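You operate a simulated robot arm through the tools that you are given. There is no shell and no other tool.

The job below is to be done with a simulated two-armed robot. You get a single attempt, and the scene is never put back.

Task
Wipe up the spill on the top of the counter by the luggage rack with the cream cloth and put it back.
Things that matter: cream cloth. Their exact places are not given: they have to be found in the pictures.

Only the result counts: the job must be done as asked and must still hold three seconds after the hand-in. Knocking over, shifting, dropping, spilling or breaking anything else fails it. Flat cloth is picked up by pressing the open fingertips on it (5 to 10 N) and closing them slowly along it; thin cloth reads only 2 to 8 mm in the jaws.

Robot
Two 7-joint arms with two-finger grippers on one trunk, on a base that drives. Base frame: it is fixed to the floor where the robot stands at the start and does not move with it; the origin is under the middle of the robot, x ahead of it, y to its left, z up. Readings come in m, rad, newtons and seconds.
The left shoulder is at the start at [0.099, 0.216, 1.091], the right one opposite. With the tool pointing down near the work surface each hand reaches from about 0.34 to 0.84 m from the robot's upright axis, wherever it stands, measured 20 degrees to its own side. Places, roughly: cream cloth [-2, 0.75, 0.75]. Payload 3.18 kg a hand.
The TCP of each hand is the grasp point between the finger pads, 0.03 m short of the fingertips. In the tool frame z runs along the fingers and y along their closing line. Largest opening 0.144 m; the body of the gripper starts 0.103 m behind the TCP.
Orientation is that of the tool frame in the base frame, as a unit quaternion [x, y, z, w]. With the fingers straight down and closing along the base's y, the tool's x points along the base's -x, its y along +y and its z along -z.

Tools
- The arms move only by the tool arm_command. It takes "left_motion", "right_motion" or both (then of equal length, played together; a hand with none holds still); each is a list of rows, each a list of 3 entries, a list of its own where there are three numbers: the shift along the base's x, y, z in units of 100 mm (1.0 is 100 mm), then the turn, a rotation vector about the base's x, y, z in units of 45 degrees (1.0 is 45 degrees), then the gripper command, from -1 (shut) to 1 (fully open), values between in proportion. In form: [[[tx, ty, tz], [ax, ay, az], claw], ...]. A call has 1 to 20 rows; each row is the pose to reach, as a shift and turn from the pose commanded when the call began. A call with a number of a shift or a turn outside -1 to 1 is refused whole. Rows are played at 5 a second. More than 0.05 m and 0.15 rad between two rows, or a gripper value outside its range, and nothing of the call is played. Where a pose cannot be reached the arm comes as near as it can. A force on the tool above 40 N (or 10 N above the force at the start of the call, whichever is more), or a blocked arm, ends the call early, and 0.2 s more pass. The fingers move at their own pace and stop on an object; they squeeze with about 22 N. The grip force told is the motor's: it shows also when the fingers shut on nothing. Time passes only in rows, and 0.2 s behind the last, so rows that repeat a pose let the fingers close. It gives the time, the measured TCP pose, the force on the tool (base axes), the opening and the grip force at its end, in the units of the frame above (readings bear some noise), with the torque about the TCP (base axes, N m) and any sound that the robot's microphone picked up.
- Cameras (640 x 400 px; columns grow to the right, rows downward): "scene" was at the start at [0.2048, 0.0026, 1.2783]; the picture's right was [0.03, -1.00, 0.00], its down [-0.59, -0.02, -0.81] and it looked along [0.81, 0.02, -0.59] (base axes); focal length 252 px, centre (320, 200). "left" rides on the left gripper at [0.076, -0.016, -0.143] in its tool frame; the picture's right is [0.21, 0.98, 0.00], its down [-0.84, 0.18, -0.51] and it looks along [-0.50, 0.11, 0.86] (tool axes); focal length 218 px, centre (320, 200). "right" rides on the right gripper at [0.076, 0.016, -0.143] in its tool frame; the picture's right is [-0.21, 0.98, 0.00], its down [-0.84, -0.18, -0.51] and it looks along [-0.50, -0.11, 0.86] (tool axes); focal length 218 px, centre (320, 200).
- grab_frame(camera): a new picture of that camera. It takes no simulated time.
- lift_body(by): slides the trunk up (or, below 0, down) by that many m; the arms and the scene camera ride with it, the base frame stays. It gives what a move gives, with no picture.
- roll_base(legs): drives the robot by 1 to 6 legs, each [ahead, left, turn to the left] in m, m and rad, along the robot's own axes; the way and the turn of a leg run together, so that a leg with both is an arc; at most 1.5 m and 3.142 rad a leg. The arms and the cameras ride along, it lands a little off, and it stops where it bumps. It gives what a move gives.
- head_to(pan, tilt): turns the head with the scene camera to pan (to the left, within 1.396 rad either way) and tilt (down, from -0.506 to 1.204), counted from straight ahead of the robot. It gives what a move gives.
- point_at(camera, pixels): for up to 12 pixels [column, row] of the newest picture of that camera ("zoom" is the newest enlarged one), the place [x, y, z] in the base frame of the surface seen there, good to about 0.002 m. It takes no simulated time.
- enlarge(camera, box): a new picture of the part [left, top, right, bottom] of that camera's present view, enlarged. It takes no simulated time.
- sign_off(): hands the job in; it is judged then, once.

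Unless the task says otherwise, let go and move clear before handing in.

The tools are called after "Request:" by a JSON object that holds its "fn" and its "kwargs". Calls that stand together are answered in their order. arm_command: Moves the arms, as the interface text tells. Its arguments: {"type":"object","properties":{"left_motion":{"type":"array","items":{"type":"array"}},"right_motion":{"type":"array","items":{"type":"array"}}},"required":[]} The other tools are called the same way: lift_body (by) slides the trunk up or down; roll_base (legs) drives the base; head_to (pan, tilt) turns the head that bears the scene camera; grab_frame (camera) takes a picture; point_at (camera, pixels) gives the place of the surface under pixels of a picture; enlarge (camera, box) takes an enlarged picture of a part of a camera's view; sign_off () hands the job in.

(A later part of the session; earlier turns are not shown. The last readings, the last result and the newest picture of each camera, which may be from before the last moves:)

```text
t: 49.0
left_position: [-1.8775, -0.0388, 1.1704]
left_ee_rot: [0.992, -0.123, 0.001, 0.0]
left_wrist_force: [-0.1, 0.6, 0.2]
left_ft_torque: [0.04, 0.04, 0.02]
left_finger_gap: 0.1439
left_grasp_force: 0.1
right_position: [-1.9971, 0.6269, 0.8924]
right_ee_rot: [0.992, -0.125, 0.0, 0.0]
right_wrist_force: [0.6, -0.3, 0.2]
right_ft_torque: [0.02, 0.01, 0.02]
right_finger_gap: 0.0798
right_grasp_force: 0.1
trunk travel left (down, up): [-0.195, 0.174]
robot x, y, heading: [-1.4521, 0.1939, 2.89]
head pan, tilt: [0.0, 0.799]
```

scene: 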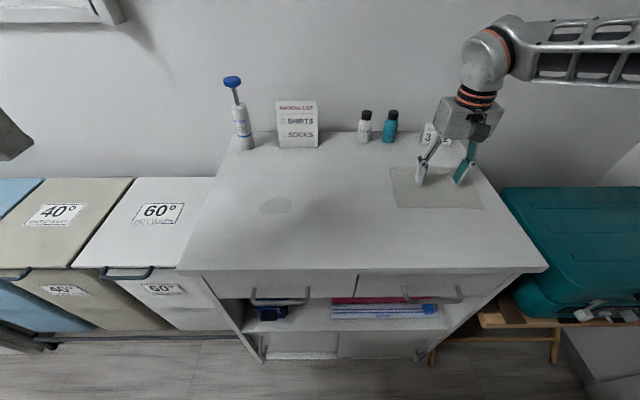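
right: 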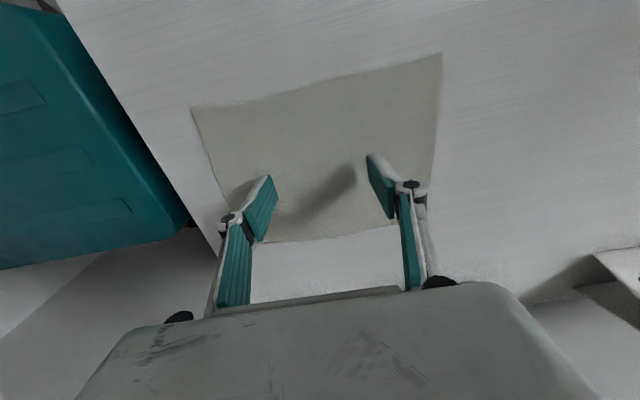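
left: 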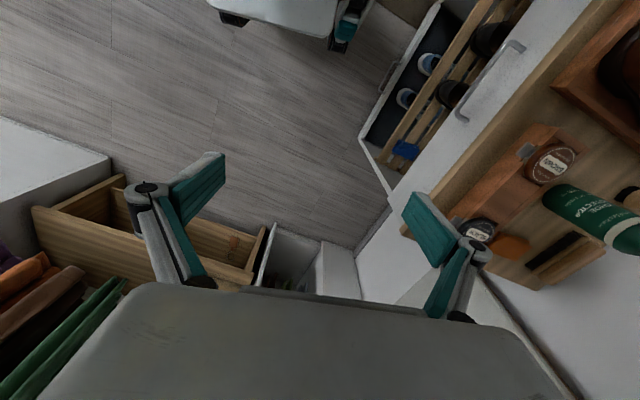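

No contact yet at TCP z 0.892 (force ~0). I'll go down further in 1 mm steps.

Request:
{"fn": "arm_command", "kwargs": {"right_motion": [[[0, 0, -0.01], [0, 0, 0], 0.11], [[0, 0, -0.02], [0, 0, 0], 0.11], [[0, 0, -0.02], [0, 0, 0], 0.11]]}}

```text
t: 49.8
left_position: [-1.8778, -0.0391, 1.1701]
left_ee_rot: [0.993, -0.122, 0.0, -0.001]
left_wrist_force: [-0.5, -0.9, 0.2]
left_ft_torque: [0.0, -0.04, 0.0]
left_finger_gap: 0.1439
left_grasp_force: 0.1
right_position: [-1.9962, 0.6258, 0.8901]
right_ee_rot: [0.992, -0.125, 0.0, 0.0]
right_wrist_force: [0.0, 0.3, 0.0]
right_ft_torque: [0.01, 0.02, 0.02]
right_finger_gap: 0.08
right_grasp_force: 0.0
trunk travel left (down, up): [-0.195, 0.174]
robot x, y, heading: [-1.4493, 0.1914, 2.894]
head pan, tilt: [0.0, 0.799]
```

Request:
{"fn": "arm_command", "kwargs": {"right_motion": [[[0, 0, -0.01], [0, 0, 0], 0.11], [[0, 0, -0.01], [0, 0, 0], 0.11]]}}

Request:
{"fn": "arm_command", "kwargs": {"right_motion": [[[0, 0, -0.01], [0, 0, 0], 0.11], [[0, 0, -0.01], [0, 0, 0], 0.11]]}}

```text
t: 50.4
left_position: [-1.8766, -0.0386, 1.1706]
left_ee_rot: [0.992, -0.122, 0.0, -0.001]
left_wrist_force: [-0.2, 0.7, 0.2]
left_ft_torque: [-0.03, -0.01, 0.0]
left_finger_gap: 0.1439
left_grasp_force: 0.0
right_position: [-1.9982, 0.6261, 0.8889]
right_ee_rot: [0.992, -0.124, -0.001, -0.001]
right_wrist_force: [-1.3, 0.5, 0.2]
right_ft_torque: [0.04, 0.01, -0.01]
right_finger_gap: 0.0798
right_grasp_force: 0.1
trunk travel left (down, up): [-0.195, 0.174]
robot x, y, heading: [-1.4461, 0.1962, 2.895]
head pan, tilt: [0.0, 0.799]
```

```text
t: 51.0
left_position: [-1.8765, -0.0394, 1.1715]
left_ee_rot: [0.992, -0.123, 0.001, -0.001]
left_wrist_force: [0.7, -0.1, 0.2]
left_ft_torque: [-0.02, 0.0, 0.02]
left_finger_gap: 0.144
left_grasp_force: 0.0
right_position: [-1.9976, 0.6234, 0.8892]
right_ee_rot: [0.992, -0.124, 0.001, 0.0]
right_wrist_force: [-0.6, 0.5, 1.9]
right_ft_torque: [0.02, 0.0, -0.03]
right_finger_gap: 0.0799
right_grasp_force: 0.1
trunk travel left (down, up): [-0.195, 0.174]
robot x, y, heading: [-1.4481, 0.193, 2.887]
head pan, tilt: [0.0, 0.799]
```

Contact begins (1.9 N). Pressing a little more.

Request:
{"fn": "arm_command", "kwargs": {"right_motion": [[[0, 0, -0.01], [0, 0, 0], 0.11], [[0, 0, -0.01], [0, 0, 0], 0.11]]}}

Request:
{"fn": "arm_command", "kwargs": {"right_motion": [[[0, 0, -0.01], [0, 0, 0], 0.11], [[0, 0, -0.01], [0, 0, 0], 0.11]]}}

```text
t: 51.6
left_position: [-1.8762, -0.0392, 1.171]
left_ee_rot: [0.992, -0.123, -0.001, -0.001]
left_wrist_force: [-0.3, -0.5, -0.5]
left_ft_torque: [0.0, -0.01, -0.01]
left_finger_gap: 0.1439
left_grasp_force: 0.0
right_position: [-1.9979, 0.625, 0.8889]
right_ee_rot: [0.992, -0.125, -0.001, 0.0]
right_wrist_force: [0.1, 1.0, 7.8]
right_ft_torque: [0.16, -0.05, 0.0]
right_finger_gap: 0.0807
right_grasp_force: 0.5
trunk travel left (down, up): [-0.195, 0.174]
robot x, y, heading: [-1.4501, 0.1943, 2.891]
head pan, tilt: [0.0, 0.799]
```

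```text
t: 52.2
left_position: [-1.8769, -0.0393, 1.1714]
left_ee_rot: [0.992, -0.123, -0.001, -0.002]
left_wrist_force: [0.6, 0.1, 0.3]
left_ft_torque: [-0.01, 0.0, 0.01]
left_finger_gap: 0.1442
left_grasp_force: 0.0
right_position: [-1.9986, 0.6236, 0.8872]
right_ee_rot: [0.992, -0.125, -0.001, -0.001]
right_wrist_force: [1.7, 0.1, 17.8]
right_ft_torque: [0.07, 0.01, 0.06]
right_finger_gap: 0.0808
right_grasp_force: 8.3
trunk travel left (down, up): [-0.195, 0.174]
robot x, y, heading: [-1.452, 0.1936, 2.894]
head pan, tilt: [0.0, 0.799]
```

17.8 N is too much (~10 N per mm); back up 1 mm to ~8 N and close slowly.

Request:
{"fn": "arm_command", "kwargs": {"right_motion": [[[0, 0, 0.01], [0, 0, 0], 0.11], [[0, 0, 0.01], [0, 0, 0], 0.05], [[0, 0, 0.01], [0, 0, 0], -0.02], [[0, 0, 0.01], [0, 0, 0], -0.09], [[0, 0, 0.01], [0, 0, 0], -0.16], [[0, 0, 0.01], [0, 0, 0], -0.23]]}}

Request:
{"fn": "grab_frame", "kwargs": {"camera": "right"}}

```text
t: 53.6
left_position: [-1.8762, -0.0392, 1.1699]
left_ee_rot: [0.992, -0.123, 0.0, -0.002]
left_wrist_force: [0.1, 0.2, -0.6]
left_ft_torque: [0.03, -0.03, -0.01]
left_finger_gap: 0.144
left_grasp_force: 0.0
right_position: [-1.9978, 0.6249, 0.8878]
right_ee_rot: [0.992, -0.124, 0.0, 0.0]
right_wrist_force: [0.3, 0.8, 10.0]
right_ft_torque: [0.02, -0.02, 0.03]
right_finger_gap: 0.0589
right_grasp_force: 6.2
trunk travel left (down, up): [-0.195, 0.174]
robot x, y, heading: [-1.4481, 0.1959, 2.896]
head pan, tilt: [0.0, 0.799]
```

```text
taken
```

right: 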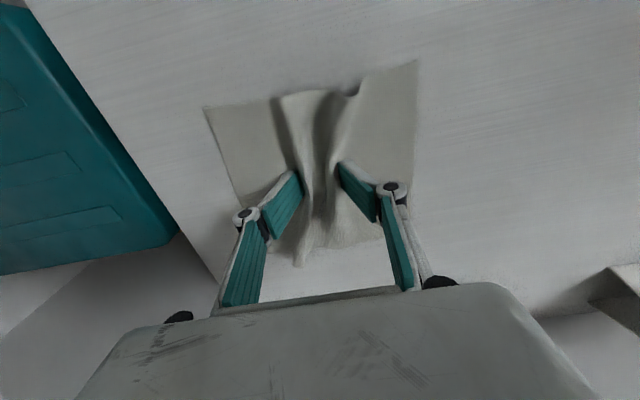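

The cloth is bunching nicely between the fingers at (320,140), force 10 N. I'll continue closing slowly.

Request:
{"fn": "arm_command", "kwargs": {"right_motion": [[[0, 0, 0], [0, 0, 0], -0.3], [[0, 0, 0], [0, 0, 0], -0.37], [[0, 0, 0], [0, 0, 0], -0.44], [[0, 0, 0], [0, 0, 0], -0.51], [[0, 0, 0], [0, 0, 0], -0.58], [[0, 0, 0], [0, 0, 0], -0.65], [[0, 0, 0], [0, 0, 0], -0.72], [[0, 0, 0], [0, 0, 0], -0.79], [[0, 0, 0], [0, 0, 0], -0.86], [[0, 0, 0], [0, 0, 0], -0.93], [[0, 0, 0], [0, 0, 0], -1], [[0, 0, 0], [0, 0, 0], -1], [[0, 0, 0], [0, 0, 0], -1]]}}

Request:
{"fn": "grab_frame", "kwargs": {"camera": "right"}}

Request:
{"fn": "enlarge", "kwargs": {"camera": "scene", "box": [370, 130, 530, 230]}}

```text
t: 56.4
left_position: [-1.8753, -0.0393, 1.1711]
left_ee_rot: [0.992, -0.123, -0.001, -0.002]
left_wrist_force: [-0.2, 0.1, 0.2]
left_ft_torque: [0.01, 0.0, 0.02]
left_finger_gap: 0.1443
left_grasp_force: 0.1
right_position: [-1.9966, 0.6231, 0.8883]
right_ee_rot: [0.992, -0.124, -0.001, 0.0]
right_wrist_force: [0.5, 1.2, 22.2]
right_ft_torque: [-0.06, 0.23, -0.02]
right_finger_gap: 0.0011
right_grasp_force: 16.8
trunk travel left (down, up): [-0.195, 0.174]
robot x, y, heading: [-1.4469, 0.1897, 2.89]
head pan, tilt: [0.0, 0.799]
```

```text
taken
```

right: 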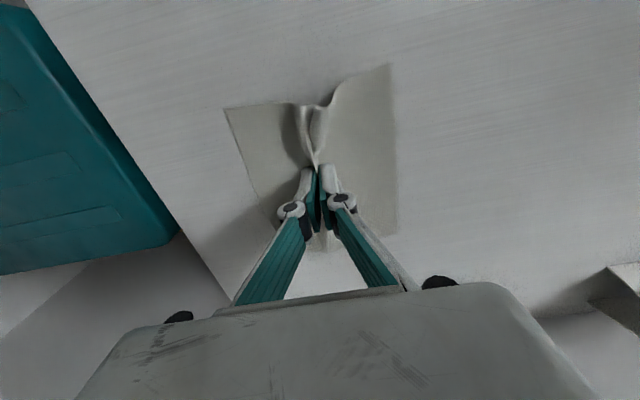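

```text
4.00 times, centred on (450, 180) of scene
```

zoom: 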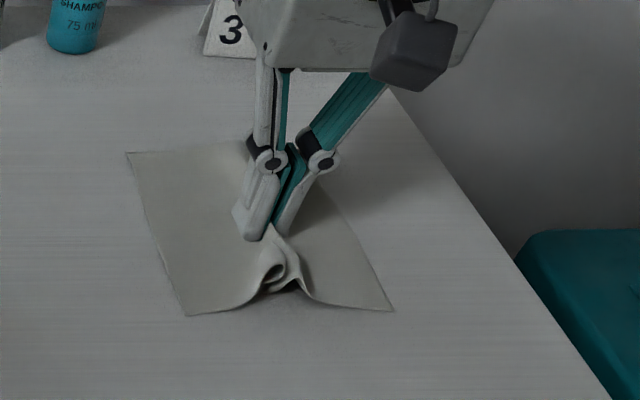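

The fold is pinched (zoom (275,240)); the gap reads 1 mm, so I'll lift gently and check that the cloth follows.

Request:
{"fn": "arm_command", "kwargs": {"right_motion": [[[0, 0, 0.05], [0, 0, 0], -1], [[0, 0, 0.15], [0, 0, 0], -1], [[0, 0, 0.3], [0, 0, 0], -1], [[0, 0, 0.45], [0, 0, 0], -1], [[0, 0, 0.6], [0, 0, 0], -1], [[0, 0, 0.6], [0, 0, 0], -1]]}}

Request:
{"fn": "grab_frame", "kwargs": {"camera": "right"}}

Request:
{"fn": "enlarge", "kwargs": {"camera": "scene", "box": [370, 130, 530, 230]}}

```text
t: 57.8
left_position: [-1.877, -0.0385, 1.171]
left_ee_rot: [0.992, -0.123, 0.0, -0.001]
left_wrist_force: [1.1, -1.0, -0.2]
left_ft_torque: [-0.03, 0.0, -0.03]
left_finger_gap: 0.1442
left_grasp_force: 0.1
right_position: [-1.9978, 0.6253, 0.9464]
right_ee_rot: [0.992, -0.126, 0.001, 0.0]
right_wrist_force: [-0.1, -0.2, 2.4]
right_ft_torque: [-0.03, 0.02, 0.01]
right_finger_gap: 0.0009
right_grasp_force: 19.5
trunk travel left (down, up): [-0.195, 0.174]
robot x, y, heading: [-1.4527, 0.1981, 2.894]
head pan, tilt: [0.0, 0.799]
```

```text
taken
```

right: 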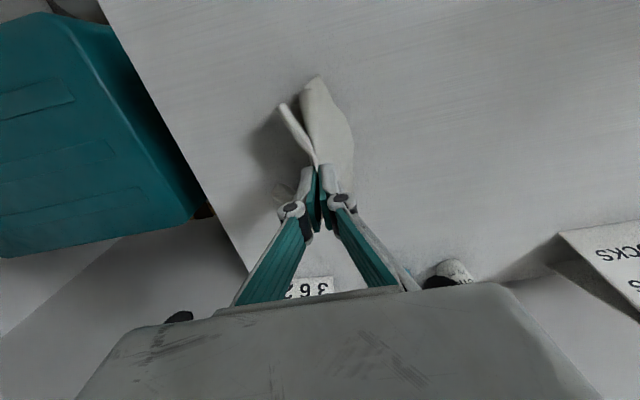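

```text
4.00 times, centred on (450, 180) of scene
```

zoom: 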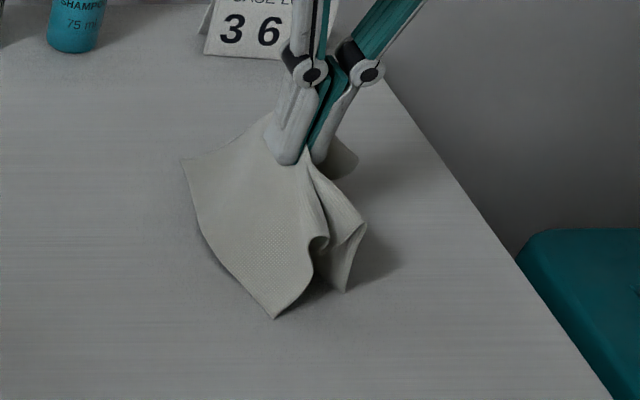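

Cloth held, hanging from the pinch. I'll carry it over toward the spill at (-2.033,0.237), raised slightly.

Request:
{"fn": "arm_command", "kwargs": {"right_motion": [[[-0.03, -0.3, 0.2], [0, 0, 0], -1], [[-0.06, -0.65, 0.3], [0, 0, 0], -1], [[-0.09, -1.0, 0.3], [0, 0, 0], -1]]}}

Request:
{"fn": "arm_command", "kwargs": {"right_motion": [[[-0.03, -0.35, 0], [0, 0, 0], -1], [[-0.06, -0.7, 0], [0, 0, 0], -1], [[-0.09, -1.0, 0], [0, 0, 0], -1]]}}

Request:
{"fn": "arm_command", "kwargs": {"right_motion": [[[-0.03, -0.35, 0], [0, 0, 0], -1], [[-0.06, -0.7, 0], [0, 0, 0], -1], [[-0.09, -1.0, 0], [0, 0, 0], -1], [[-0.09, -1.0, 0], [0, 0, 0], -1]]}}

Request:
{"fn": "grab_frame", "kwargs": {"camera": "scene"}}

```text
t: 58.6
left_position: [-1.8776, -0.0396, 1.17]
left_ee_rot: [0.992, -0.122, 0.0, -0.001]
left_wrist_force: [0.1, -0.2, 0.2]
left_ft_torque: [0.03, 0.0, 0.0]
left_finger_gap: 0.1441
left_grasp_force: 0.0
right_position: [-2.0073, 0.5236, 0.9788]
right_ee_rot: [0.992, -0.125, 0.0, -0.001]
right_wrist_force: [0.0, -0.9, -0.6]
right_ft_torque: [0.02, 0.03, -0.01]
right_finger_gap: 0.0048
right_grasp_force: 24.3
trunk travel left (down, up): [-0.195, 0.174]
robot x, y, heading: [-1.4484, 0.1958, 2.89]
head pan, tilt: [0.0, 0.799]
```

```text
t: 59.4
left_position: [-1.877, -0.0396, 1.1709]
left_ee_rot: [0.992, -0.123, 0.0, -0.002]
left_wrist_force: [0.3, 0.1, 0.5]
left_ft_torque: [0.05, 0.0, 0.01]
left_finger_gap: 0.1439
left_grasp_force: 0.1
right_position: [-2.0149, 0.4263, 0.9785]
right_ee_rot: [0.992, -0.124, 0.0, -0.001]
right_wrist_force: [0.5, -0.4, -0.3]
right_ft_torque: [0.0, -0.01, -0.01]
right_finger_gap: 0.0048
right_grasp_force: 25.9
trunk travel left (down, up): [-0.195, 0.174]
robot x, y, heading: [-1.4499, 0.1956, 2.892]
head pan, tilt: [0.0, 0.799]
```

```text
t: 60.4
left_position: [-1.8766, -0.0383, 1.1706]
left_ee_rot: [0.992, -0.123, -0.001, -0.001]
left_wrist_force: [-0.3, -0.2, -0.1]
left_ft_torque: [-0.01, 0.03, 0.01]
left_finger_gap: 0.1439
left_grasp_force: 0.1
right_position: [-2.0261, 0.3257, 0.9759]
right_ee_rot: [0.992, -0.125, 0.001, 0.0]
right_wrist_force: [0.1, -0.1, -0.1]
right_ft_torque: [-0.03, 0.0, -0.02]
right_finger_gap: 0.0038
right_grasp_force: 19.9
trunk travel left (down, up): [-0.195, 0.174]
robot x, y, heading: [-1.4519, 0.1994, 2.89]
head pan, tilt: [0.0, 0.799]
```

```text
taken
```

scene: 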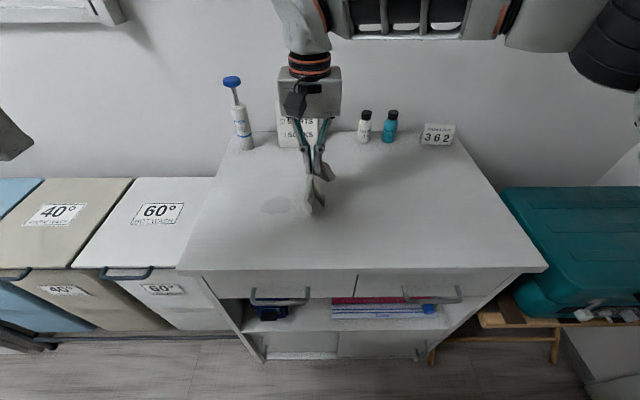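

Cloth hangs just right of the spill (312,185 vs spill 275,205). I'll lower it here to the surface, then wipe.

Request:
{"fn": "arm_command", "kwargs": {"right_motion": [[[0, 0, -0.25], [0, 0, 0], -1], [[0, 0, -0.45], [0, 0, 0], -1], [[0, 0, -0.6], [0, 0, 0], -1], [[0, 0, -0.75], [0, 0, 0], -1], [[0, 0, -0.82], [0, 0, 0], -1], [[0, 0, -0.84], [0, 0, 0], -1], [[0, 0, -0.84], [0, 0, 0], -1]]}}

Request:
{"fn": "enlarge", "kwargs": {"camera": "scene", "box": [220, 130, 380, 230]}}

Request:
{"fn": "grab_frame", "kwargs": {"camera": "right"}}

```text
t: 62.0
left_position: [-1.8771, -0.0384, 1.1723]
left_ee_rot: [0.992, -0.123, 0.0, 0.0]
left_wrist_force: [0.3, 0.0, -0.8]
left_ft_torque: [0.0, -0.01, -0.02]
left_finger_gap: 0.1444
left_grasp_force: 0.1
right_position: [-2.0238, 0.3264, 0.894]
right_ee_rot: [0.992, -0.125, 0.0, 0.0]
right_wrist_force: [-0.6, -0.2, -0.3]
right_ft_torque: [0.07, 0.0, -0.02]
right_finger_gap: 0.0048
right_grasp_force: 29.5
trunk travel left (down, up): [-0.195, 0.174]
robot x, y, heading: [-1.4526, 0.1983, 2.892]
head pan, tilt: [0.0, 0.799]
```

```text
4.00 times, centred on (300, 180) of scene
```

zoom: 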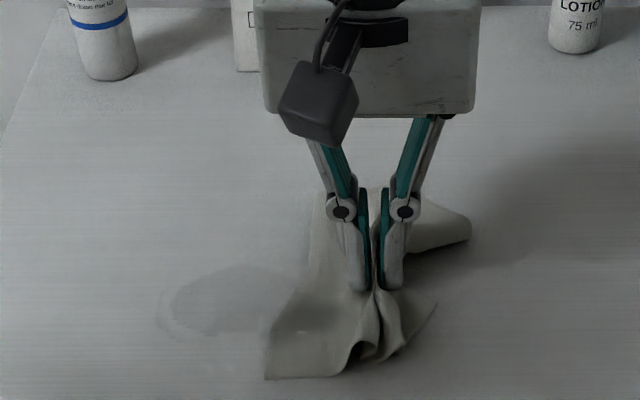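

```text
taken
```

right: 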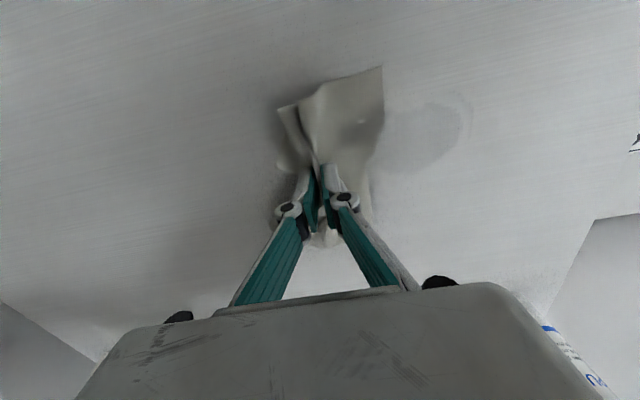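

Cloth flap already lies against the spill's right edge; the spill has a faint outer halo (zoom (160,310), right cam (470,110)). I'll measure the halo and press down.

Request:
{"fn": "point_at", "kwargs": {"camera": "zoom", "pixels": [[160, 310], [190, 340], [230, 266], [270, 262], [250, 335], [180, 285]]}}

Request:
{"fn": "arm_command", "kwargs": {"right_motion": [[[0, 0, -0.03], [0, 0, 0], -1], [[0, 0, -0.04], [0, 0, 0], -1], [[0, 0, -0.05], [0, 0, 0], -1], [[0, 0, -0.05], [0, 0, 0], -1]]}}

```text
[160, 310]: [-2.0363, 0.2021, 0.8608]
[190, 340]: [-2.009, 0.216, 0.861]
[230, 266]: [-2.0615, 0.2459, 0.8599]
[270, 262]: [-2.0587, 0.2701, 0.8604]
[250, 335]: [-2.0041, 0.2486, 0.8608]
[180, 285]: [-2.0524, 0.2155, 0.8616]
```

```text
t: 63.0
left_position: [-1.8763, -0.038, 1.1713]
left_ee_rot: [0.992, -0.124, -0.001, -0.001]
left_wrist_force: [-0.1, 0.3, 0.2]
left_ft_torque: [0.05, -0.03, 0.0]
left_finger_gap: 0.144
left_grasp_force: 0.0
right_position: [-2.0256, 0.3252, 0.8904]
right_ee_rot: [0.992, -0.125, 0.0, 0.001]
right_wrist_force: [0.1, 3.3, 2.4]
right_ft_torque: [0.29, -0.07, -0.03]
right_finger_gap: 0.0012
right_grasp_force: 18.1
trunk travel left (down, up): [-0.195, 0.174]
robot x, y, heading: [-1.4511, 0.1929, 2.891]
head pan, tilt: [0.0, 0.799]
```

Light contact (2.4 N). I'll press ~1 mm more and sweep left across the spill centre.

Request:
{"fn": "arm_command", "kwargs": {"right_motion": [[[0, 0, -0.01], [0, 0, 0], -1], [[-0.01, -0.2, -0.01], [0, 0, 0], -1], [[-0.03, -0.4, -0.01], [0, 0, 0], -1], [[-0.04, -0.6, -0.01], [0, 0, 0], -1], [[-0.05, -0.8, -0.01], [0, 0, 0], -1], [[-0.06, -1.0, -0.01], [0, 0, 0], -1]]}}

Request:
{"fn": "grab_frame", "kwargs": {"camera": "right"}}

Request:
{"fn": "enlarge", "kwargs": {"camera": "scene", "box": [200, 130, 360, 230]}}

```text
t: 64.4
left_position: [-1.8783, -0.0393, 1.1694]
left_ee_rot: [0.992, -0.122, 0.001, -0.001]
left_wrist_force: [-0.5, 0.0, 0.3]
left_ft_torque: [-0.04, 0.02, -0.02]
left_finger_gap: 0.1439
left_grasp_force: 0.1
right_position: [-2.0383, 0.2406, 0.8905]
right_ee_rot: [0.99, -0.141, 0.004, 0.01]
right_wrist_force: [0.0, -1.6, 1.1]
right_ft_torque: [-0.01, 0.01, 0.0]
right_finger_gap: 0.0031
right_grasp_force: 25.9
trunk travel left (down, up): [-0.195, 0.174]
robot x, y, heading: [-1.4522, 0.194, 2.894]
head pan, tilt: [0.0, 0.799]
```

```text
taken
```

right: 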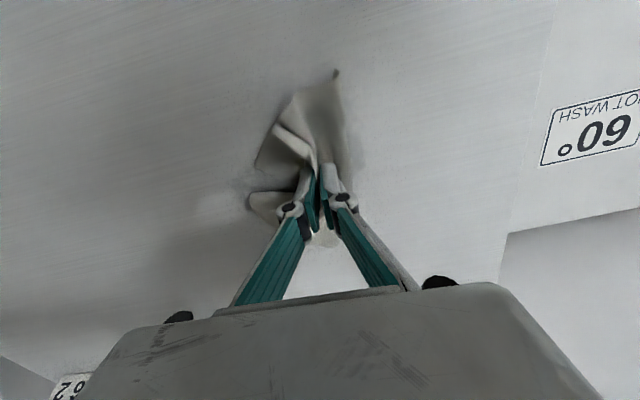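

```text
4.00 times, centred on (280, 180) of scene
```

zoom: 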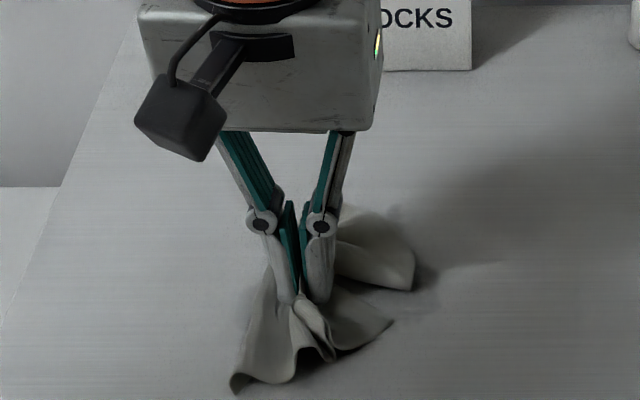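

The sweep reached y≈0.24 with a slight wrist twist; the spill is being wiped. I'll hold and continue further left to see if the reach allows it.

Request:
{"fn": "arm_command", "kwargs": {"right_motion": [[[0, 0, 0], [0, 0, 0], -1], [[-0.01, -0.15, 0], [0, 0, 0], -1], [[-0.03, -0.3, 0], [0, 0, 0], -1], [[-0.04, -0.45, 0], [0, 0, 0], -1], [[-0.04, -0.45, 0], [0, 0, 0], -1]]}}

Request:
{"fn": "grab_frame", "kwargs": {"camera": "right"}}

Request:
{"fn": "enlarge", "kwargs": {"camera": "scene", "box": [200, 130, 360, 230]}}

```text
t: 65.4
left_position: [-1.8773, -0.0385, 1.171]
left_ee_rot: [0.992, -0.122, 0.0, -0.001]
left_wrist_force: [-0.1, 0.2, 0.0]
left_ft_torque: [-0.03, -0.04, -0.02]
left_finger_gap: 0.144
left_grasp_force: 0.1
right_position: [-2.0796, 0.2657, 0.9126]
right_ee_rot: [0.979, -0.203, -0.003, 0.033]
right_wrist_force: [0.0, 0.0, 1.9]
right_ft_torque: [-0.04, 0.06, -0.01]
right_finger_gap: 0.0012
right_grasp_force: 17.7
trunk travel left (down, up): [-0.195, 0.174]
robot x, y, heading: [-1.4493, 0.1955, 2.899]
head pan, tilt: [0.0, 0.799]
stopped in row 5 (right hand): the arm was blocked; the commanded pose is now the measured one
```

```text
taken
```

right: 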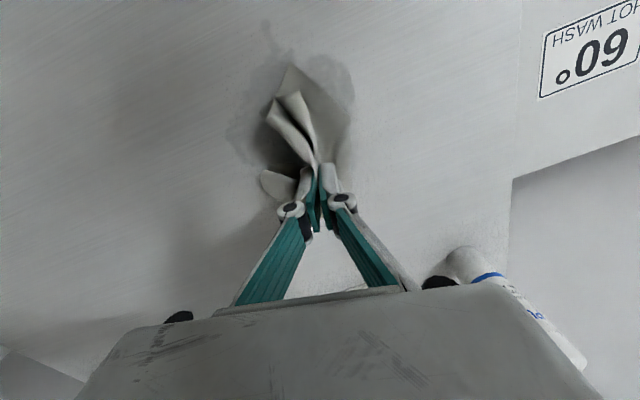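

```text
4.00 times, centred on (280, 180) of scene
```

zoom: 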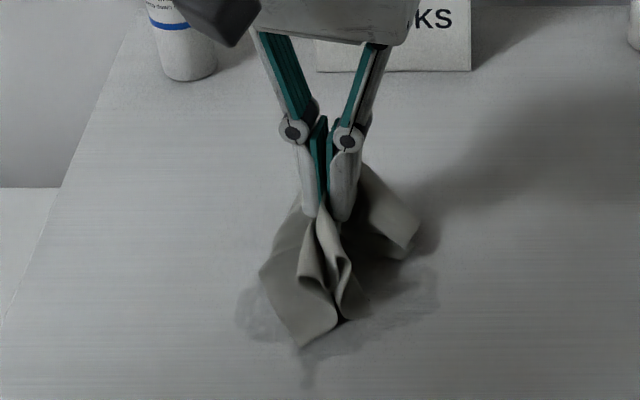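

The arm was blocked (probably the arm crossing my own body), and the hand drifted to (-2.08,0.266,0.913). I'll lift the hand straight up and toward me, then shift the base left so the right arm reaches comfortably.

Request:
{"fn": "arm_command", "kwargs": {"right_motion": [[[0.05, 0.05, 0.2], [0, 0, 0], -1], [[0.2, 0.1, 0.5], [0, 0, 0], -1], [[0.4, 0.2, 0.8], [0, 0, 0], -1], [[0.4, 0.3, 0.8], [0, 0, 0], -1]]}}

Request:
{"fn": "grab_frame", "kwargs": {"camera": "scene"}}

Request:
{"fn": "enlarge", "kwargs": {"camera": "scene", "box": [200, 130, 360, 230]}}

```text
t: 66.4
left_position: [-1.8764, -0.0392, 1.1709]
left_ee_rot: [0.992, -0.122, 0.0, 0.0]
left_wrist_force: [-1.2, -0.8, 0.1]
left_ft_torque: [0.0, -0.01, 0.0]
left_finger_gap: 0.1439
left_grasp_force: 0.1
right_position: [-2.0379, 0.2903, 0.9905]
right_ee_rot: [0.98, -0.199, -0.003, 0.029]
right_wrist_force: [-0.7, -0.6, -0.8]
right_ft_torque: [0.0, -0.01, 0.0]
right_finger_gap: 0.0044
right_grasp_force: 19.3
trunk travel left (down, up): [-0.195, 0.174]
robot x, y, heading: [-1.4473, 0.1923, 2.891]
head pan, tilt: [0.0, 0.799]
```

```text
taken
```

scene: 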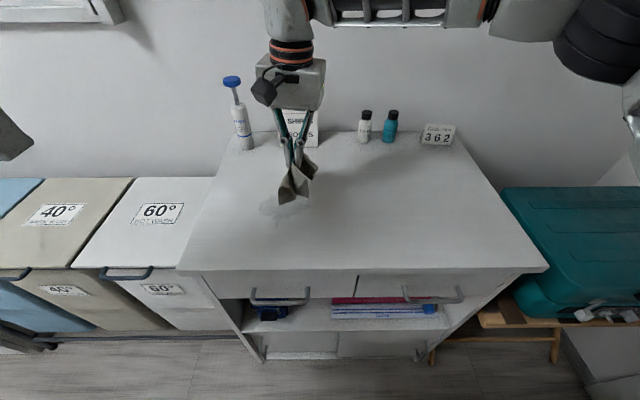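

```text
4.00 times, centred on (280, 180) of scene
```

zoom: 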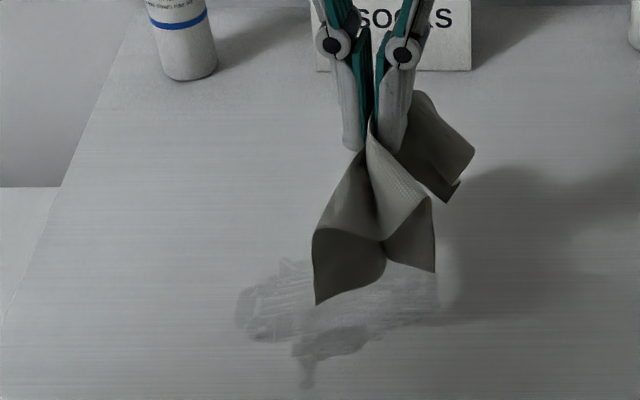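

The spill is partly wiped; dark smear remains at zoom (330,350). I'll pull the hand back right, then move the base 0.2 m left for comfortable reach.

Request:
{"fn": "arm_command", "kwargs": {"right_motion": [[[0.3, 0.3, 0], [0, 0, 0.05], -1], [[0.6, 0.6, 0.1], [0, 0, 0.1], -1], [[0.7, 0.9, 0.2], [0, 0, 0.1], -1]]}}

Request:
{"fn": "roll_base", "kwargs": {"legs": [[0, 0.2, 0]]}}

Request:
{"fn": "grab_frame", "kwargs": {"camera": "scene"}}

Request:
{"fn": "grab_frame", "kwargs": {"camera": "right"}}

```text
t: 67.2
left_position: [-1.8772, -0.038, 1.1725]
left_ee_rot: [0.992, -0.123, 0.0, -0.001]
left_wrist_force: [0.5, 0.5, 0.0]
left_ft_torque: [-0.07, 0.01, 0.0]
left_finger_gap: 0.144
left_grasp_force: 0.1
right_position: [-1.969, 0.3803, 1.0105]
right_ee_rot: [0.987, -0.159, -0.004, 0.031]
right_wrist_force: [1.0, 5.0, 1.8]
right_ft_torque: [0.14, -0.07, 0.04]
right_finger_gap: 0.0028
right_grasp_force: 27.1
trunk travel left (down, up): [-0.195, 0.174]
robot x, y, heading: [-1.4507, 0.1931, 2.896]
head pan, tilt: [0.0, 0.799]
```

```text
t: 69.6
left_position: [-1.9263, -0.2332, 1.1706]
left_ee_rot: [0.993, -0.122, 0.001, -0.001]
left_wrist_force: [0.9, 0.5, 0.4]
left_ft_torque: [0.01, 0.0, 0.02]
left_finger_gap: 0.1441
left_grasp_force: 0.0
right_position: [-2.0188, 0.1851, 1.0111]
right_ee_rot: [0.987, -0.159, -0.003, 0.03]
right_wrist_force: [0.0, 0.3, -0.6]
right_ft_torque: [0.01, -0.01, 0.01]
right_finger_gap: 0.0046
right_grasp_force: 29.3
trunk travel left (down, up): [-0.195, 0.174]
robot x, y, heading: [-1.5006, 0.001, 2.89]
head pan, tilt: [0.0, 0.799]
```

```text
taken
```

scene: 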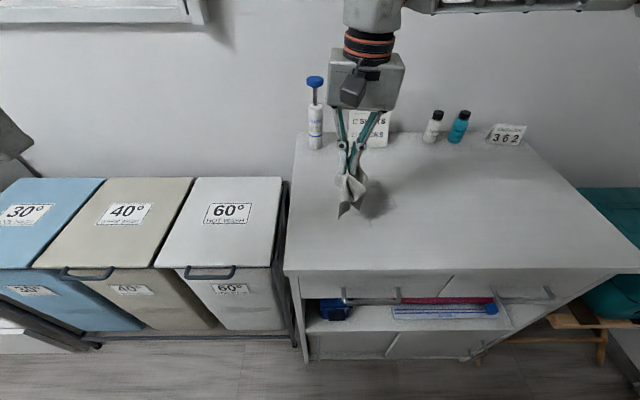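

```text
taken
```

right: 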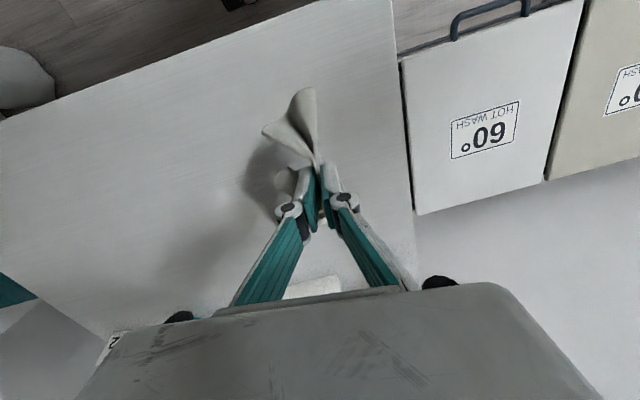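

Base is now at (-1.50,0.00). I'll zoom on the counter to see what remains of the spill.

Request:
{"fn": "enlarge", "kwargs": {"camera": "scene", "box": [290, 150, 450, 250]}}

Request:
{"fn": "enlarge", "kwargs": {"camera": "right", "box": [160, 40, 420, 220]}}

```text
4.00 times, centred on (370, 200) of scene
```

zoom: 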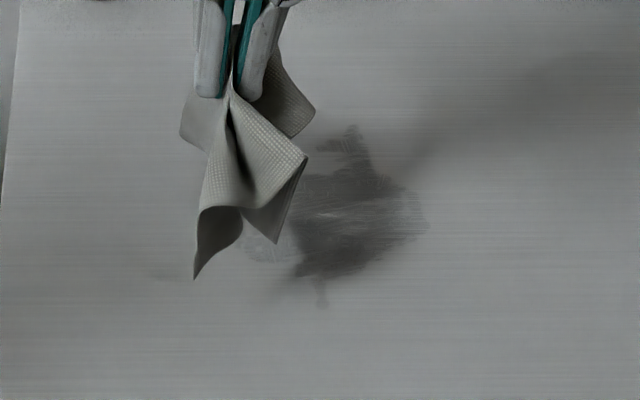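

```text
2.22 times, centred on (290, 130) of right
```

zoom: 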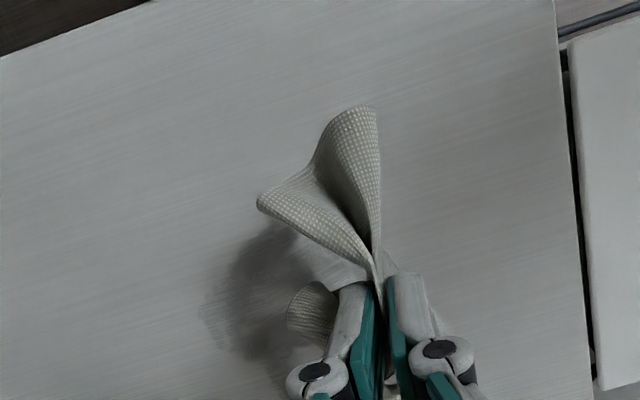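

The residual smear spans about zoom (240–430,130–305), partly in shadow. I'll re-zoom the scene and measure it.

Request:
{"fn": "enlarge", "kwargs": {"camera": "scene", "box": [290, 150, 450, 250]}}

Request:
{"fn": "point_at", "kwargs": {"camera": "zoom", "pixels": [[320, 305], [428, 220], [350, 130], [250, 250], [330, 220], [300, 275]]}}

Request:
{"fn": "arm_command", "kwargs": {"right_motion": [[[0.1, 0.3, 0], [0.04, -0.01, 0.05], -1], [[0.1, 0.7, 0], [0.075, -0.017, 0.09], -1], [[0.1, 1.0, 0], [0.075, -0.017, 0.09], -1], [[0.1, 1.0, -0.1], [0.075, -0.017, 0.09], -1]]}}

Request:
{"fn": "enlarge", "kwargs": {"camera": "scene", "box": [290, 150, 450, 250]}}

```text
4.00 times, centred on (370, 200) of scene
```

zoom: 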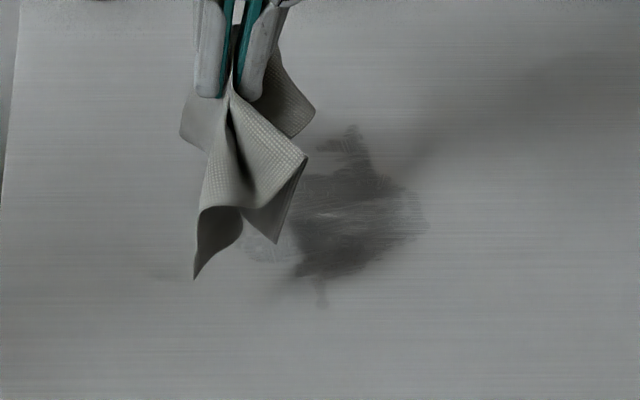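

```text
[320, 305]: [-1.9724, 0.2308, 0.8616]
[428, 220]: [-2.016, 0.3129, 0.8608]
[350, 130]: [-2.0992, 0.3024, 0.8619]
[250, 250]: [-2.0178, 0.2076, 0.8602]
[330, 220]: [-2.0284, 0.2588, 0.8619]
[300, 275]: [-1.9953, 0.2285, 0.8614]
```

```text
t: 70.6
left_position: [-1.9267, -0.2332, 1.1698]
left_ee_rot: [0.993, -0.121, 0.0, -0.001]
left_wrist_force: [0.4, -0.5, 0.5]
left_ft_torque: [0.03, 0.0, -0.01]
left_finger_gap: 0.1441
left_grasp_force: 0.1
right_position: [-2.0095, 0.2871, 1.0002]
right_ee_rot: [0.992, -0.123, 0.0, -0.001]
right_wrist_force: [0.1, -1.1, -1.5]
right_ft_torque: [0.01, 0.0, -0.02]
right_finger_gap: 0.0038
right_grasp_force: 28.6
trunk travel left (down, up): [-0.195, 0.174]
robot x, y, heading: [-1.4996, 0.0004, 2.891]
head pan, tilt: [0.0, 0.799]
```

```text
4.00 times, centred on (370, 200) of scene
```

zoom: 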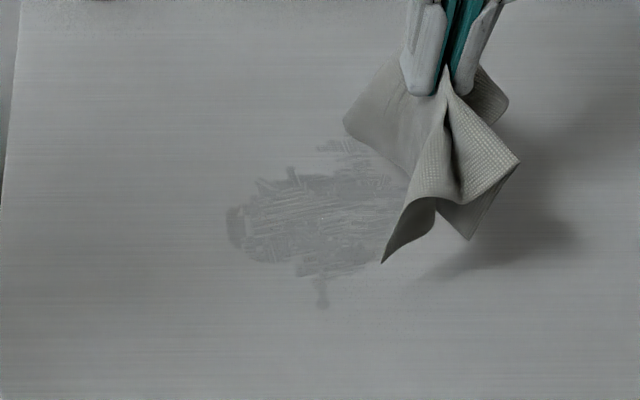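

Now the smear is clearly visible at zoom (228–430,135–308), i.e. about x -1.97..-2.10, y 0.19..0.315. I'll lower the cloth at its centre (-2.04,0.257) and then scrub a raster.

Request:
{"fn": "arm_command", "kwargs": {"right_motion": [[[-0.15, -0.15, -0.3], [0, 0, 0], -1], [[-0.3, -0.3, -0.6], [0, 0, 0], -1], [[-0.3, -0.3, -0.85], [0, 0, 0], -1], [[-0.3, -0.3, -1.0], [0, 0, 0], -1], [[-0.3, -0.3, -1.0], [0, 0, 0], -1]]}}

Request:
{"fn": "arm_command", "kwargs": {"right_motion": [[[0, 0, -0.05], [0, 0, 0], -1], [[0, 0, -0.09], [0, 0, 0], -1], [[0, 0, -0.11], [0, 0, 0], -1], [[0, 0, -0.11], [0, 0, 0], -1]]}}

```text
t: 71.8
left_position: [-1.9252, -0.2321, 1.1707]
left_ee_rot: [0.993, -0.122, 0.0, 0.0]
left_wrist_force: [-0.7, -0.2, 0.4]
left_ft_torque: [-0.02, -0.03, -0.01]
left_finger_gap: 0.1439
left_grasp_force: 0.1
right_position: [-2.0382, 0.2549, 0.9011]
right_ee_rot: [0.992, -0.123, -0.001, 0.0]
right_wrist_force: [0.1, 0.4, -0.2]
right_ft_torque: [0.02, -0.04, 0.0]
right_finger_gap: 0.0051
right_grasp_force: 27.0
trunk travel left (down, up): [-0.195, 0.174]
robot x, y, heading: [-1.4979, 0.0017, 2.896]
head pan, tilt: [0.0, 0.799]
```

```text
t: 72.8
left_position: [-1.9254, -0.2329, 1.171]
left_ee_rot: [0.993, -0.122, 0.0, -0.001]
left_wrist_force: [0.5, -0.9, 0.5]
left_ft_torque: [-0.02, 0.0, -0.02]
left_finger_gap: 0.1438
left_grasp_force: 0.1
right_position: [-2.0382, 0.2551, 0.8891]
right_ee_rot: [0.992, -0.124, 0.001, 0.0]
right_wrist_force: [0.7, -0.9, 4.6]
right_ft_torque: [-0.03, -0.03, -0.02]
right_finger_gap: 0.0031
right_grasp_force: 27.2
trunk travel left (down, up): [-0.195, 0.174]
robot x, y, heading: [-1.5006, -0.0008, 2.896]
head pan, tilt: [0.0, 0.799]
```

Contact at 4.6 N. Now a lateral raster over the far half of the smear with slightly more pressure.

Request:
{"fn": "arm_command", "kwargs": {"right_motion": [[[0.099, 0.388, -0.004], [0, 0, 0], -1], [[0.198, 0.775, -0.004], [0, 0, 0], -1], [[0.052, 0.812, -0.004], [0, 0, 0], -1], [[-0.047, 0.425, -0.004], [0, 0, 0], -1], [[-0.145, 0.037, -0.004], [0, 0, 0], -1], [[-0.244, -0.351, -0.004], [0, 0, 0], -1], [[-0.343, -0.738, -0.004], [0, 0, 0], -1], [[-0.488, -0.701, -0.004], [0, 0, 0], -1], [[-0.39, -0.314, -0.004], [0, 0, 0], -1], [[-0.291, 0.074, -0.004], [0, 0, 0], -1], [[-0.192, 0.462, -0.004], [0, 0, 0], -1], [[-0.118, 0.752, -0.004], [0, 0, 0], -1], [[-0.263, 0.789, -0.004], [0, 0, 0], -1], [[-0.362, 0.402, -0.004], [0, 0, 0], -1], [[-0.461, 0.014, -0.004], [0, 0, 0], -1], [[-0.56, -0.373, -0.004], [0, 0, 0], -1], [[-0.68, -0.239, -0.004], [0, 0, 0], -1], [[-0.581, 0.148, -0.004], [0, 0, 0], -1], [[-0.483, 0.536, -0.004], [0, 0, 0], -1], [[-0.241, 0.268, -0.004], [0, 0, 0], -1]]}}

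Request:
{"fn": "enlarge", "kwargs": {"camera": "scene", "box": [290, 150, 450, 250]}}

```text
t: 77.0
left_position: [-1.9252, -0.2345, 1.1705]
left_ee_rot: [0.992, -0.122, -0.001, -0.002]
left_wrist_force: [0.5, 0.0, 0.4]
left_ft_torque: [0.01, 0.03, 0.0]
left_finger_gap: 0.1439
left_grasp_force: 0.1
right_position: [-2.0651, 0.2809, 0.8916]
right_ee_rot: [0.992, -0.124, 0.0, -0.001]
right_wrist_force: [-0.5, -0.8, 1.8]
right_ft_torque: [0.01, -0.01, -0.02]
right_finger_gap: 0.0033
right_grasp_force: 28.4
trunk travel left (down, up): [-0.195, 0.174]
robot x, y, heading: [-1.4973, 0.0012, 2.895]
head pan, tilt: [0.0, 0.799]
```

```text
4.00 times, centred on (370, 200) of scene
```

zoom: 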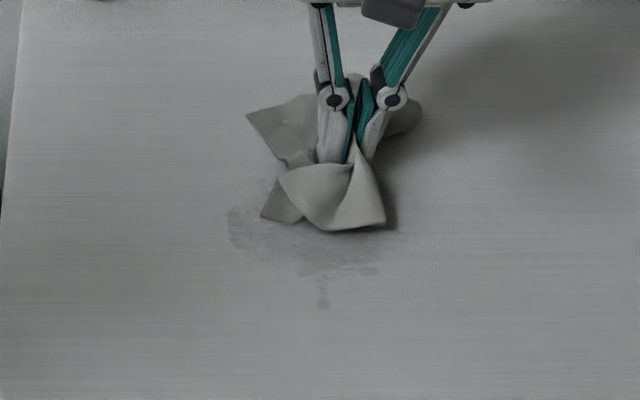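

The far part is clean; remaining patches are at zoom (228–380,205–308). Next raster covers the near half, pressing 1 mm more.

Request:
{"fn": "arm_command", "kwargs": {"right_motion": [[[0.341, 0.326, -0.01], [0, 0, 0], -1], [[0.242, -0.062, -0.01], [0, 0, 0], -1], [[0.143, -0.45, -0.01], [0, 0, 0], -1], [[0.044, -0.837, -0.01], [0, 0, 0], -1], [[0.007, -0.983, -0.01], [0, 0, 0], -1], [[0.166, -0.971, -0.01], [0, 0, 0], -1], [[0.24, -0.68, -0.01], [0, 0, 0], -1], [[0.338, -0.293, -0.01], [0, 0, 0], -1], [[0.437, 0.095, -0.01], [0, 0, 0], -1], [[0.511, 0.386, -0.01], [0, 0, 0], -1], [[0.656, 0.349, -0.01], [0, 0, 0], -1], [[0.558, -0.039, -0.01], [0, 0, 0], -1], [[0.459, -0.427, -0.01], [0, 0, 0], -1], [[0.36, -0.814, -0.01], [0, 0, 0], -1], [[0.48, -0.948, -0.01], [0, 0, 0], -1], [[0.555, -0.657, -0.01], [0, 0, 0], -1], [[0.653, -0.27, -0.01], [0, 0, 0], -1], [[0.752, 0.118, -0.01], [0, 0, 0], -1], [[0.873, -0.016, -0.01], [0, 0, 0], -1], [[0.774, -0.404, -0.01], [0, 0, 0], -1]]}}

Request:
{"fn": "enlarge", "kwargs": {"camera": "scene", "box": [290, 150, 450, 250]}}

```text
t: 81.2
left_position: [-1.9257, -0.233, 1.17]
left_ee_rot: [0.993, -0.121, 0.001, -0.002]
left_wrist_force: [-0.2, -0.7, -1.2]
left_ft_torque: [0.03, -0.03, 0.04]
left_finger_gap: 0.1438
left_grasp_force: 0.1
right_position: [-1.9858, 0.2397, 0.8894]
right_ee_rot: [0.992, -0.124, 0.001, -0.001]
right_wrist_force: [-0.1, -0.4, 2.6]
right_ft_torque: [-0.08, 0.05, 0.01]
right_finger_gap: 0.0007
right_grasp_force: 20.2
trunk travel left (down, up): [-0.195, 0.174]
robot x, y, heading: [-1.4987, 0.0025, 2.895]
head pan, tilt: [0.0, 0.799]
```

```text
4.00 times, centred on (370, 200) of scene
```

zoom: 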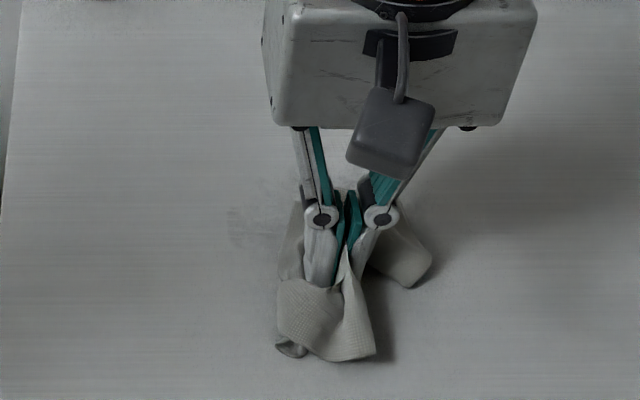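

A faint residue remains near zoom (235,225). I'll lift the cloth away to inspect.

Request:
{"fn": "arm_command", "kwargs": {"right_motion": [[[0, 0.05, 0.2], [0, 0, 0], -1], [[0.05, 0.3, 0.5], [0, 0, 0], -1], [[0.1, 0.6, 0.8], [0, 0, 0], -1], [[0.1, 1.0, 0.9], [0, 0, 0], -1], [[0.1, 1.0, 0.9], [0, 0, 0], -1]]}}

Request:
{"fn": "enlarge", "kwargs": {"camera": "scene", "box": [290, 150, 450, 250]}}

Request:
{"fn": "enlarge", "kwargs": {"camera": "scene", "box": [320, 170, 400, 230]}}

```text
t: 82.4
left_position: [-1.9272, -0.2328, 1.1696]
left_ee_rot: [0.992, -0.122, 0.001, -0.002]
left_wrist_force: [0.2, 0.1, 0.2]
left_ft_torque: [0.0, 0.04, -0.01]
left_finger_gap: 0.144
left_grasp_force: 0.1
right_position: [-1.979, 0.3398, 0.9819]
right_ee_rot: [0.992, -0.123, 0.0, -0.001]
right_wrist_force: [0.4, -1.1, 0.7]
right_ft_torque: [0.03, -0.01, -0.03]
right_finger_gap: 0.0019
right_grasp_force: 19.2
trunk travel left (down, up): [-0.195, 0.174]
robot x, y, heading: [-1.4989, -0.0004, 2.895]
head pan, tilt: [0.0, 0.799]
```

```text
4.00 times, centred on (370, 200) of scene
```

zoom: 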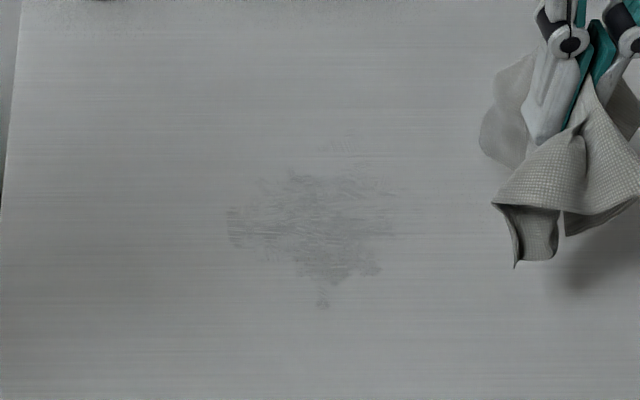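

```text
6.67 times, centred on (360, 200) of scene
```

zoom: 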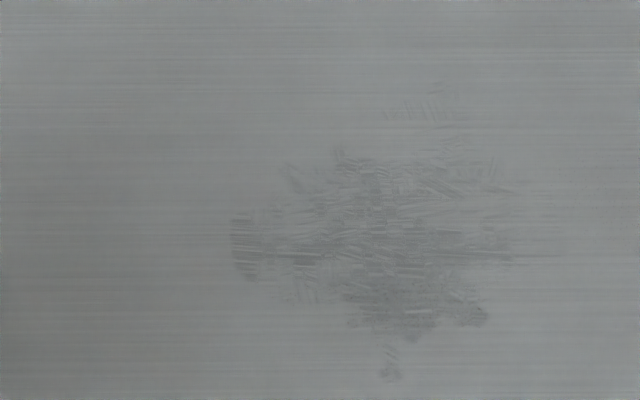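

Residue is fainter but still there (zoom (232–515,150–380)). I'll measure and scrub again with more passes.

Request:
{"fn": "point_at", "kwargs": {"camera": "zoom", "pixels": [[232, 245], [515, 250], [340, 150], [390, 378], [480, 318], [440, 95], [380, 250]]}}

Request:
{"fn": "arm_command", "kwargs": {"right_motion": [[[-0.15, -0.2, -0.2], [0, 0, 0], -1], [[-0.3, -0.45, -0.4], [0, 0, 0], -1], [[-0.45, -0.7, -0.6], [0, 0, 0], -1], [[-0.45, -0.8, -0.8], [0, 0, 0], -1], [[-0.45, -0.8, -0.85], [0, 0, 0], -1], [[-0.45, -0.8, -0.85], [0, 0, 0], -1]]}}

Request:
{"fn": "arm_command", "kwargs": {"right_motion": [[[0, 0, -0.03], [0, 0, 0], -1], [[0, 0, -0.07], [0, 0, 0], -1], [[0, 0, -0.09], [0, 0, 0], -1], [[0, 0, -0.09], [0, 0, 0], -1]]}}

```text
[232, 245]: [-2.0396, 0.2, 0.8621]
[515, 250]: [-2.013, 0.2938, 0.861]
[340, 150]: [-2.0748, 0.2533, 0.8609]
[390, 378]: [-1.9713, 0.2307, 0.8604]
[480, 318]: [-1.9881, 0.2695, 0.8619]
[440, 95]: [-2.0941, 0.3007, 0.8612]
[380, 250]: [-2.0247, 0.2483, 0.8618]
```

```text
t: 83.8
left_position: [-1.9262, -0.2319, 1.1715]
left_ee_rot: [0.992, -0.122, 0.0, -0.001]
left_wrist_force: [0.9, -0.2, 0.6]
left_ft_torque: [0.0, 0.01, -0.01]
left_finger_gap: 0.1441
left_grasp_force: 0.0
right_position: [-2.0188, 0.2622, 0.8943]
right_ee_rot: [0.992, -0.124, 0.0, 0.0]
right_wrist_force: [-0.8, -1.5, 0.0]
right_ft_torque: [-0.12, 0.02, 0.01]
right_finger_gap: 0.0022
right_grasp_force: 25.5
trunk travel left (down, up): [-0.195, 0.174]
robot x, y, heading: [-1.4975, 0.0006, 2.891]
head pan, tilt: [0.0, 0.799]
```

```text
t: 84.8
left_position: [-1.9244, -0.2337, 1.1717]
left_ee_rot: [0.992, -0.123, -0.001, -0.002]
left_wrist_force: [-0.4, 0.1, -0.3]
left_ft_torque: [0.01, -0.01, 0.01]
left_finger_gap: 0.1437
left_grasp_force: 0.1
right_position: [-2.0192, 0.2629, 0.8882]
right_ee_rot: [0.992, -0.124, -0.001, 0.0]
right_wrist_force: [1.4, 7.6, 27.8]
right_ft_torque: [0.42, -0.21, 0.04]
right_finger_gap: 0.0029
right_grasp_force: 20.2
trunk travel left (down, up): [-0.195, 0.174]
robot x, y, heading: [-1.5002, 0.0055, 2.896]
head pan, tilt: [0.0, 0.799]
```

27.8 N is a bit much; I'll scrub with ~1.3 mm less depth. First the near part raster, then the far part.

Request:
{"fn": "arm_command", "kwargs": {"right_motion": [[[0.204, -0.413, 0.013], [0, 0, 0], -1], [[0.433, -0.73, 0.013], [0, 0, 0], -1], [[0.532, -0.342, 0.013], [0, 0, 0], -1], [[0.631, 0.046, 0.013], [0, 0, 0], -1], [[0.564, 0.269, 0.013], [0, 0, 0], -1], [[0.465, -0.119, 0.013], [0, 0, 0], -1], [[0.366, -0.506, 0.013], [0, 0, 0], -1], [[0.292, -0.797, 0.013], [0, 0, 0], -1], [[0.151, -0.864, 0.013], [0, 0, 0], -1], [[0.25, -0.477, 0.013], [0, 0, 0], -1], [[0.349, -0.089, 0.013], [0, 0, 0], -1], [[0.448, 0.299, 0.013], [0, 0, 0], -1], [[0.356, 0.425, 0.013], [0, 0, 0], -1], [[0.257, 0.038, 0.013], [0, 0, 0], -1], [[0.158, -0.35, 0.013], [0, 0, 0], -1], [[0.047, -0.786, 0.013], [0, 0, 0], -1], [[-0.069, -0.756, 0.013], [0, 0, 0], -1], [[0.03, -0.369, 0.013], [0, 0, 0], -1], [[0.129, 0.019, 0.013], [0, 0, 0], -1], [[0, 0, 0.013], [0, 0, 0], -1]]}}

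Request:
{"fn": "arm_command", "kwargs": {"right_motion": [[[0.099, 0.388, 0], [0, 0, 0], -1], [[0, 0, 0], [0, 0, 0], -1], [[-0.099, -0.388, 0], [0, 0, 0], -1], [[-0.198, -0.775, 0], [0, 0, 0], -1], [[-0.314, -0.746, 0], [0, 0, 0], -1], [[-0.215, -0.358, 0], [0, 0, 0], -1], [[-0.116, 0.03, 0], [0, 0, 0], -1], [[-0.005, 0.466, 0], [0, 0, 0], -1], [[-0.121, 0.495, 0], [0, 0, 0], -1], [[-0.22, 0.108, 0], [0, 0, 0], -1], [[-0.319, -0.28, 0], [0, 0, 0], -1], [[-0.418, -0.667, 0], [0, 0, 0], -1], [[-0.516, -0.488, 0], [0, 0, 0], -1], [[-0.418, -0.1, 0], [0, 0, 0], -1], [[-0.319, 0.288, 0], [0, 0, 0], -1], [[-0.41, 0.414, 0], [0, 0, 0], -1], [[-0.509, 0.027, 0], [0, 0, 0], -1], [[-0.608, -0.361, 0], [0, 0, 0], -1], [[-0.304, -0.18, 0], [0, 0, 0], -1], [[0, 0, 0], [0, 0, 0], -1]]}}

Request:
{"fn": "enlarge", "kwargs": {"camera": "scene", "box": [290, 150, 450, 250]}}

```text
t: 88.2
left_position: [-1.9249, -0.2337, 1.1695]
left_ee_rot: [0.993, -0.122, 0.0, -0.002]
left_wrist_force: [-1.0, -0.3, -0.6]
left_ft_torque: [-0.04, -0.01, -0.01]
left_finger_gap: 0.1439
left_grasp_force: 0.1
right_position: [-2.015, 0.2094, 0.8886]
right_ee_rot: [0.992, -0.126, -0.005, 0.0]
right_wrist_force: [0.9, 0.2, 27.6]
right_ft_torque: [0.25, -0.13, 0.01]
right_finger_gap: 0.0031
right_grasp_force: 28.2
trunk travel left (down, up): [-0.195, 0.174]
robot x, y, heading: [-1.5014, -0.0003, 2.895]
head pan, tilt: [0.0, 0.799]
stopped in row 16 (right hand): the force on the tool passed its limit at 54 N (the readings are from after the stop); the commanded pose is now the measured one
```

```text
t: 92.3
left_position: [-1.9246, -0.2332, 1.1712]
left_ee_rot: [0.993, -0.122, 0.0, 0.0]
left_wrist_force: [-0.2, 0.1, 0.3]
left_ft_torque: [-0.03, 0.01, 0.02]
left_finger_gap: 0.1441
left_grasp_force: 0.1
right_position: [-2.0143, 0.2111, 0.8888]
right_ee_rot: [0.992, -0.125, -0.001, -0.001]
right_wrist_force: [-0.3, -0.7, 16.8]
right_ft_torque: [-0.01, -0.15, -0.01]
right_finger_gap: 0.0042
right_grasp_force: 27.7
trunk travel left (down, up): [-0.195, 0.174]
robot x, y, heading: [-1.4981, -0.002, 2.898]
head pan, tilt: [0.0, 0.799]
```

```text
4.00 times, centred on (370, 200) of scene
```

zoom: 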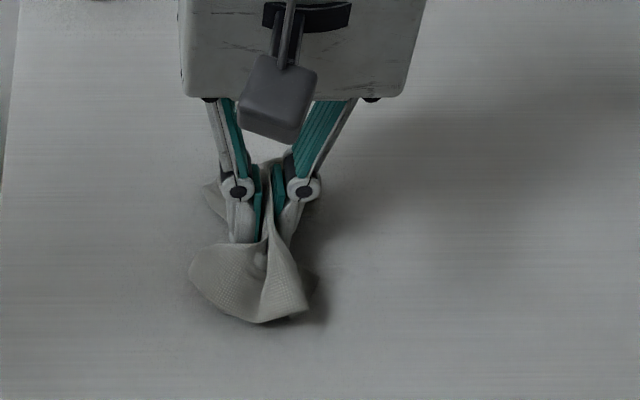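

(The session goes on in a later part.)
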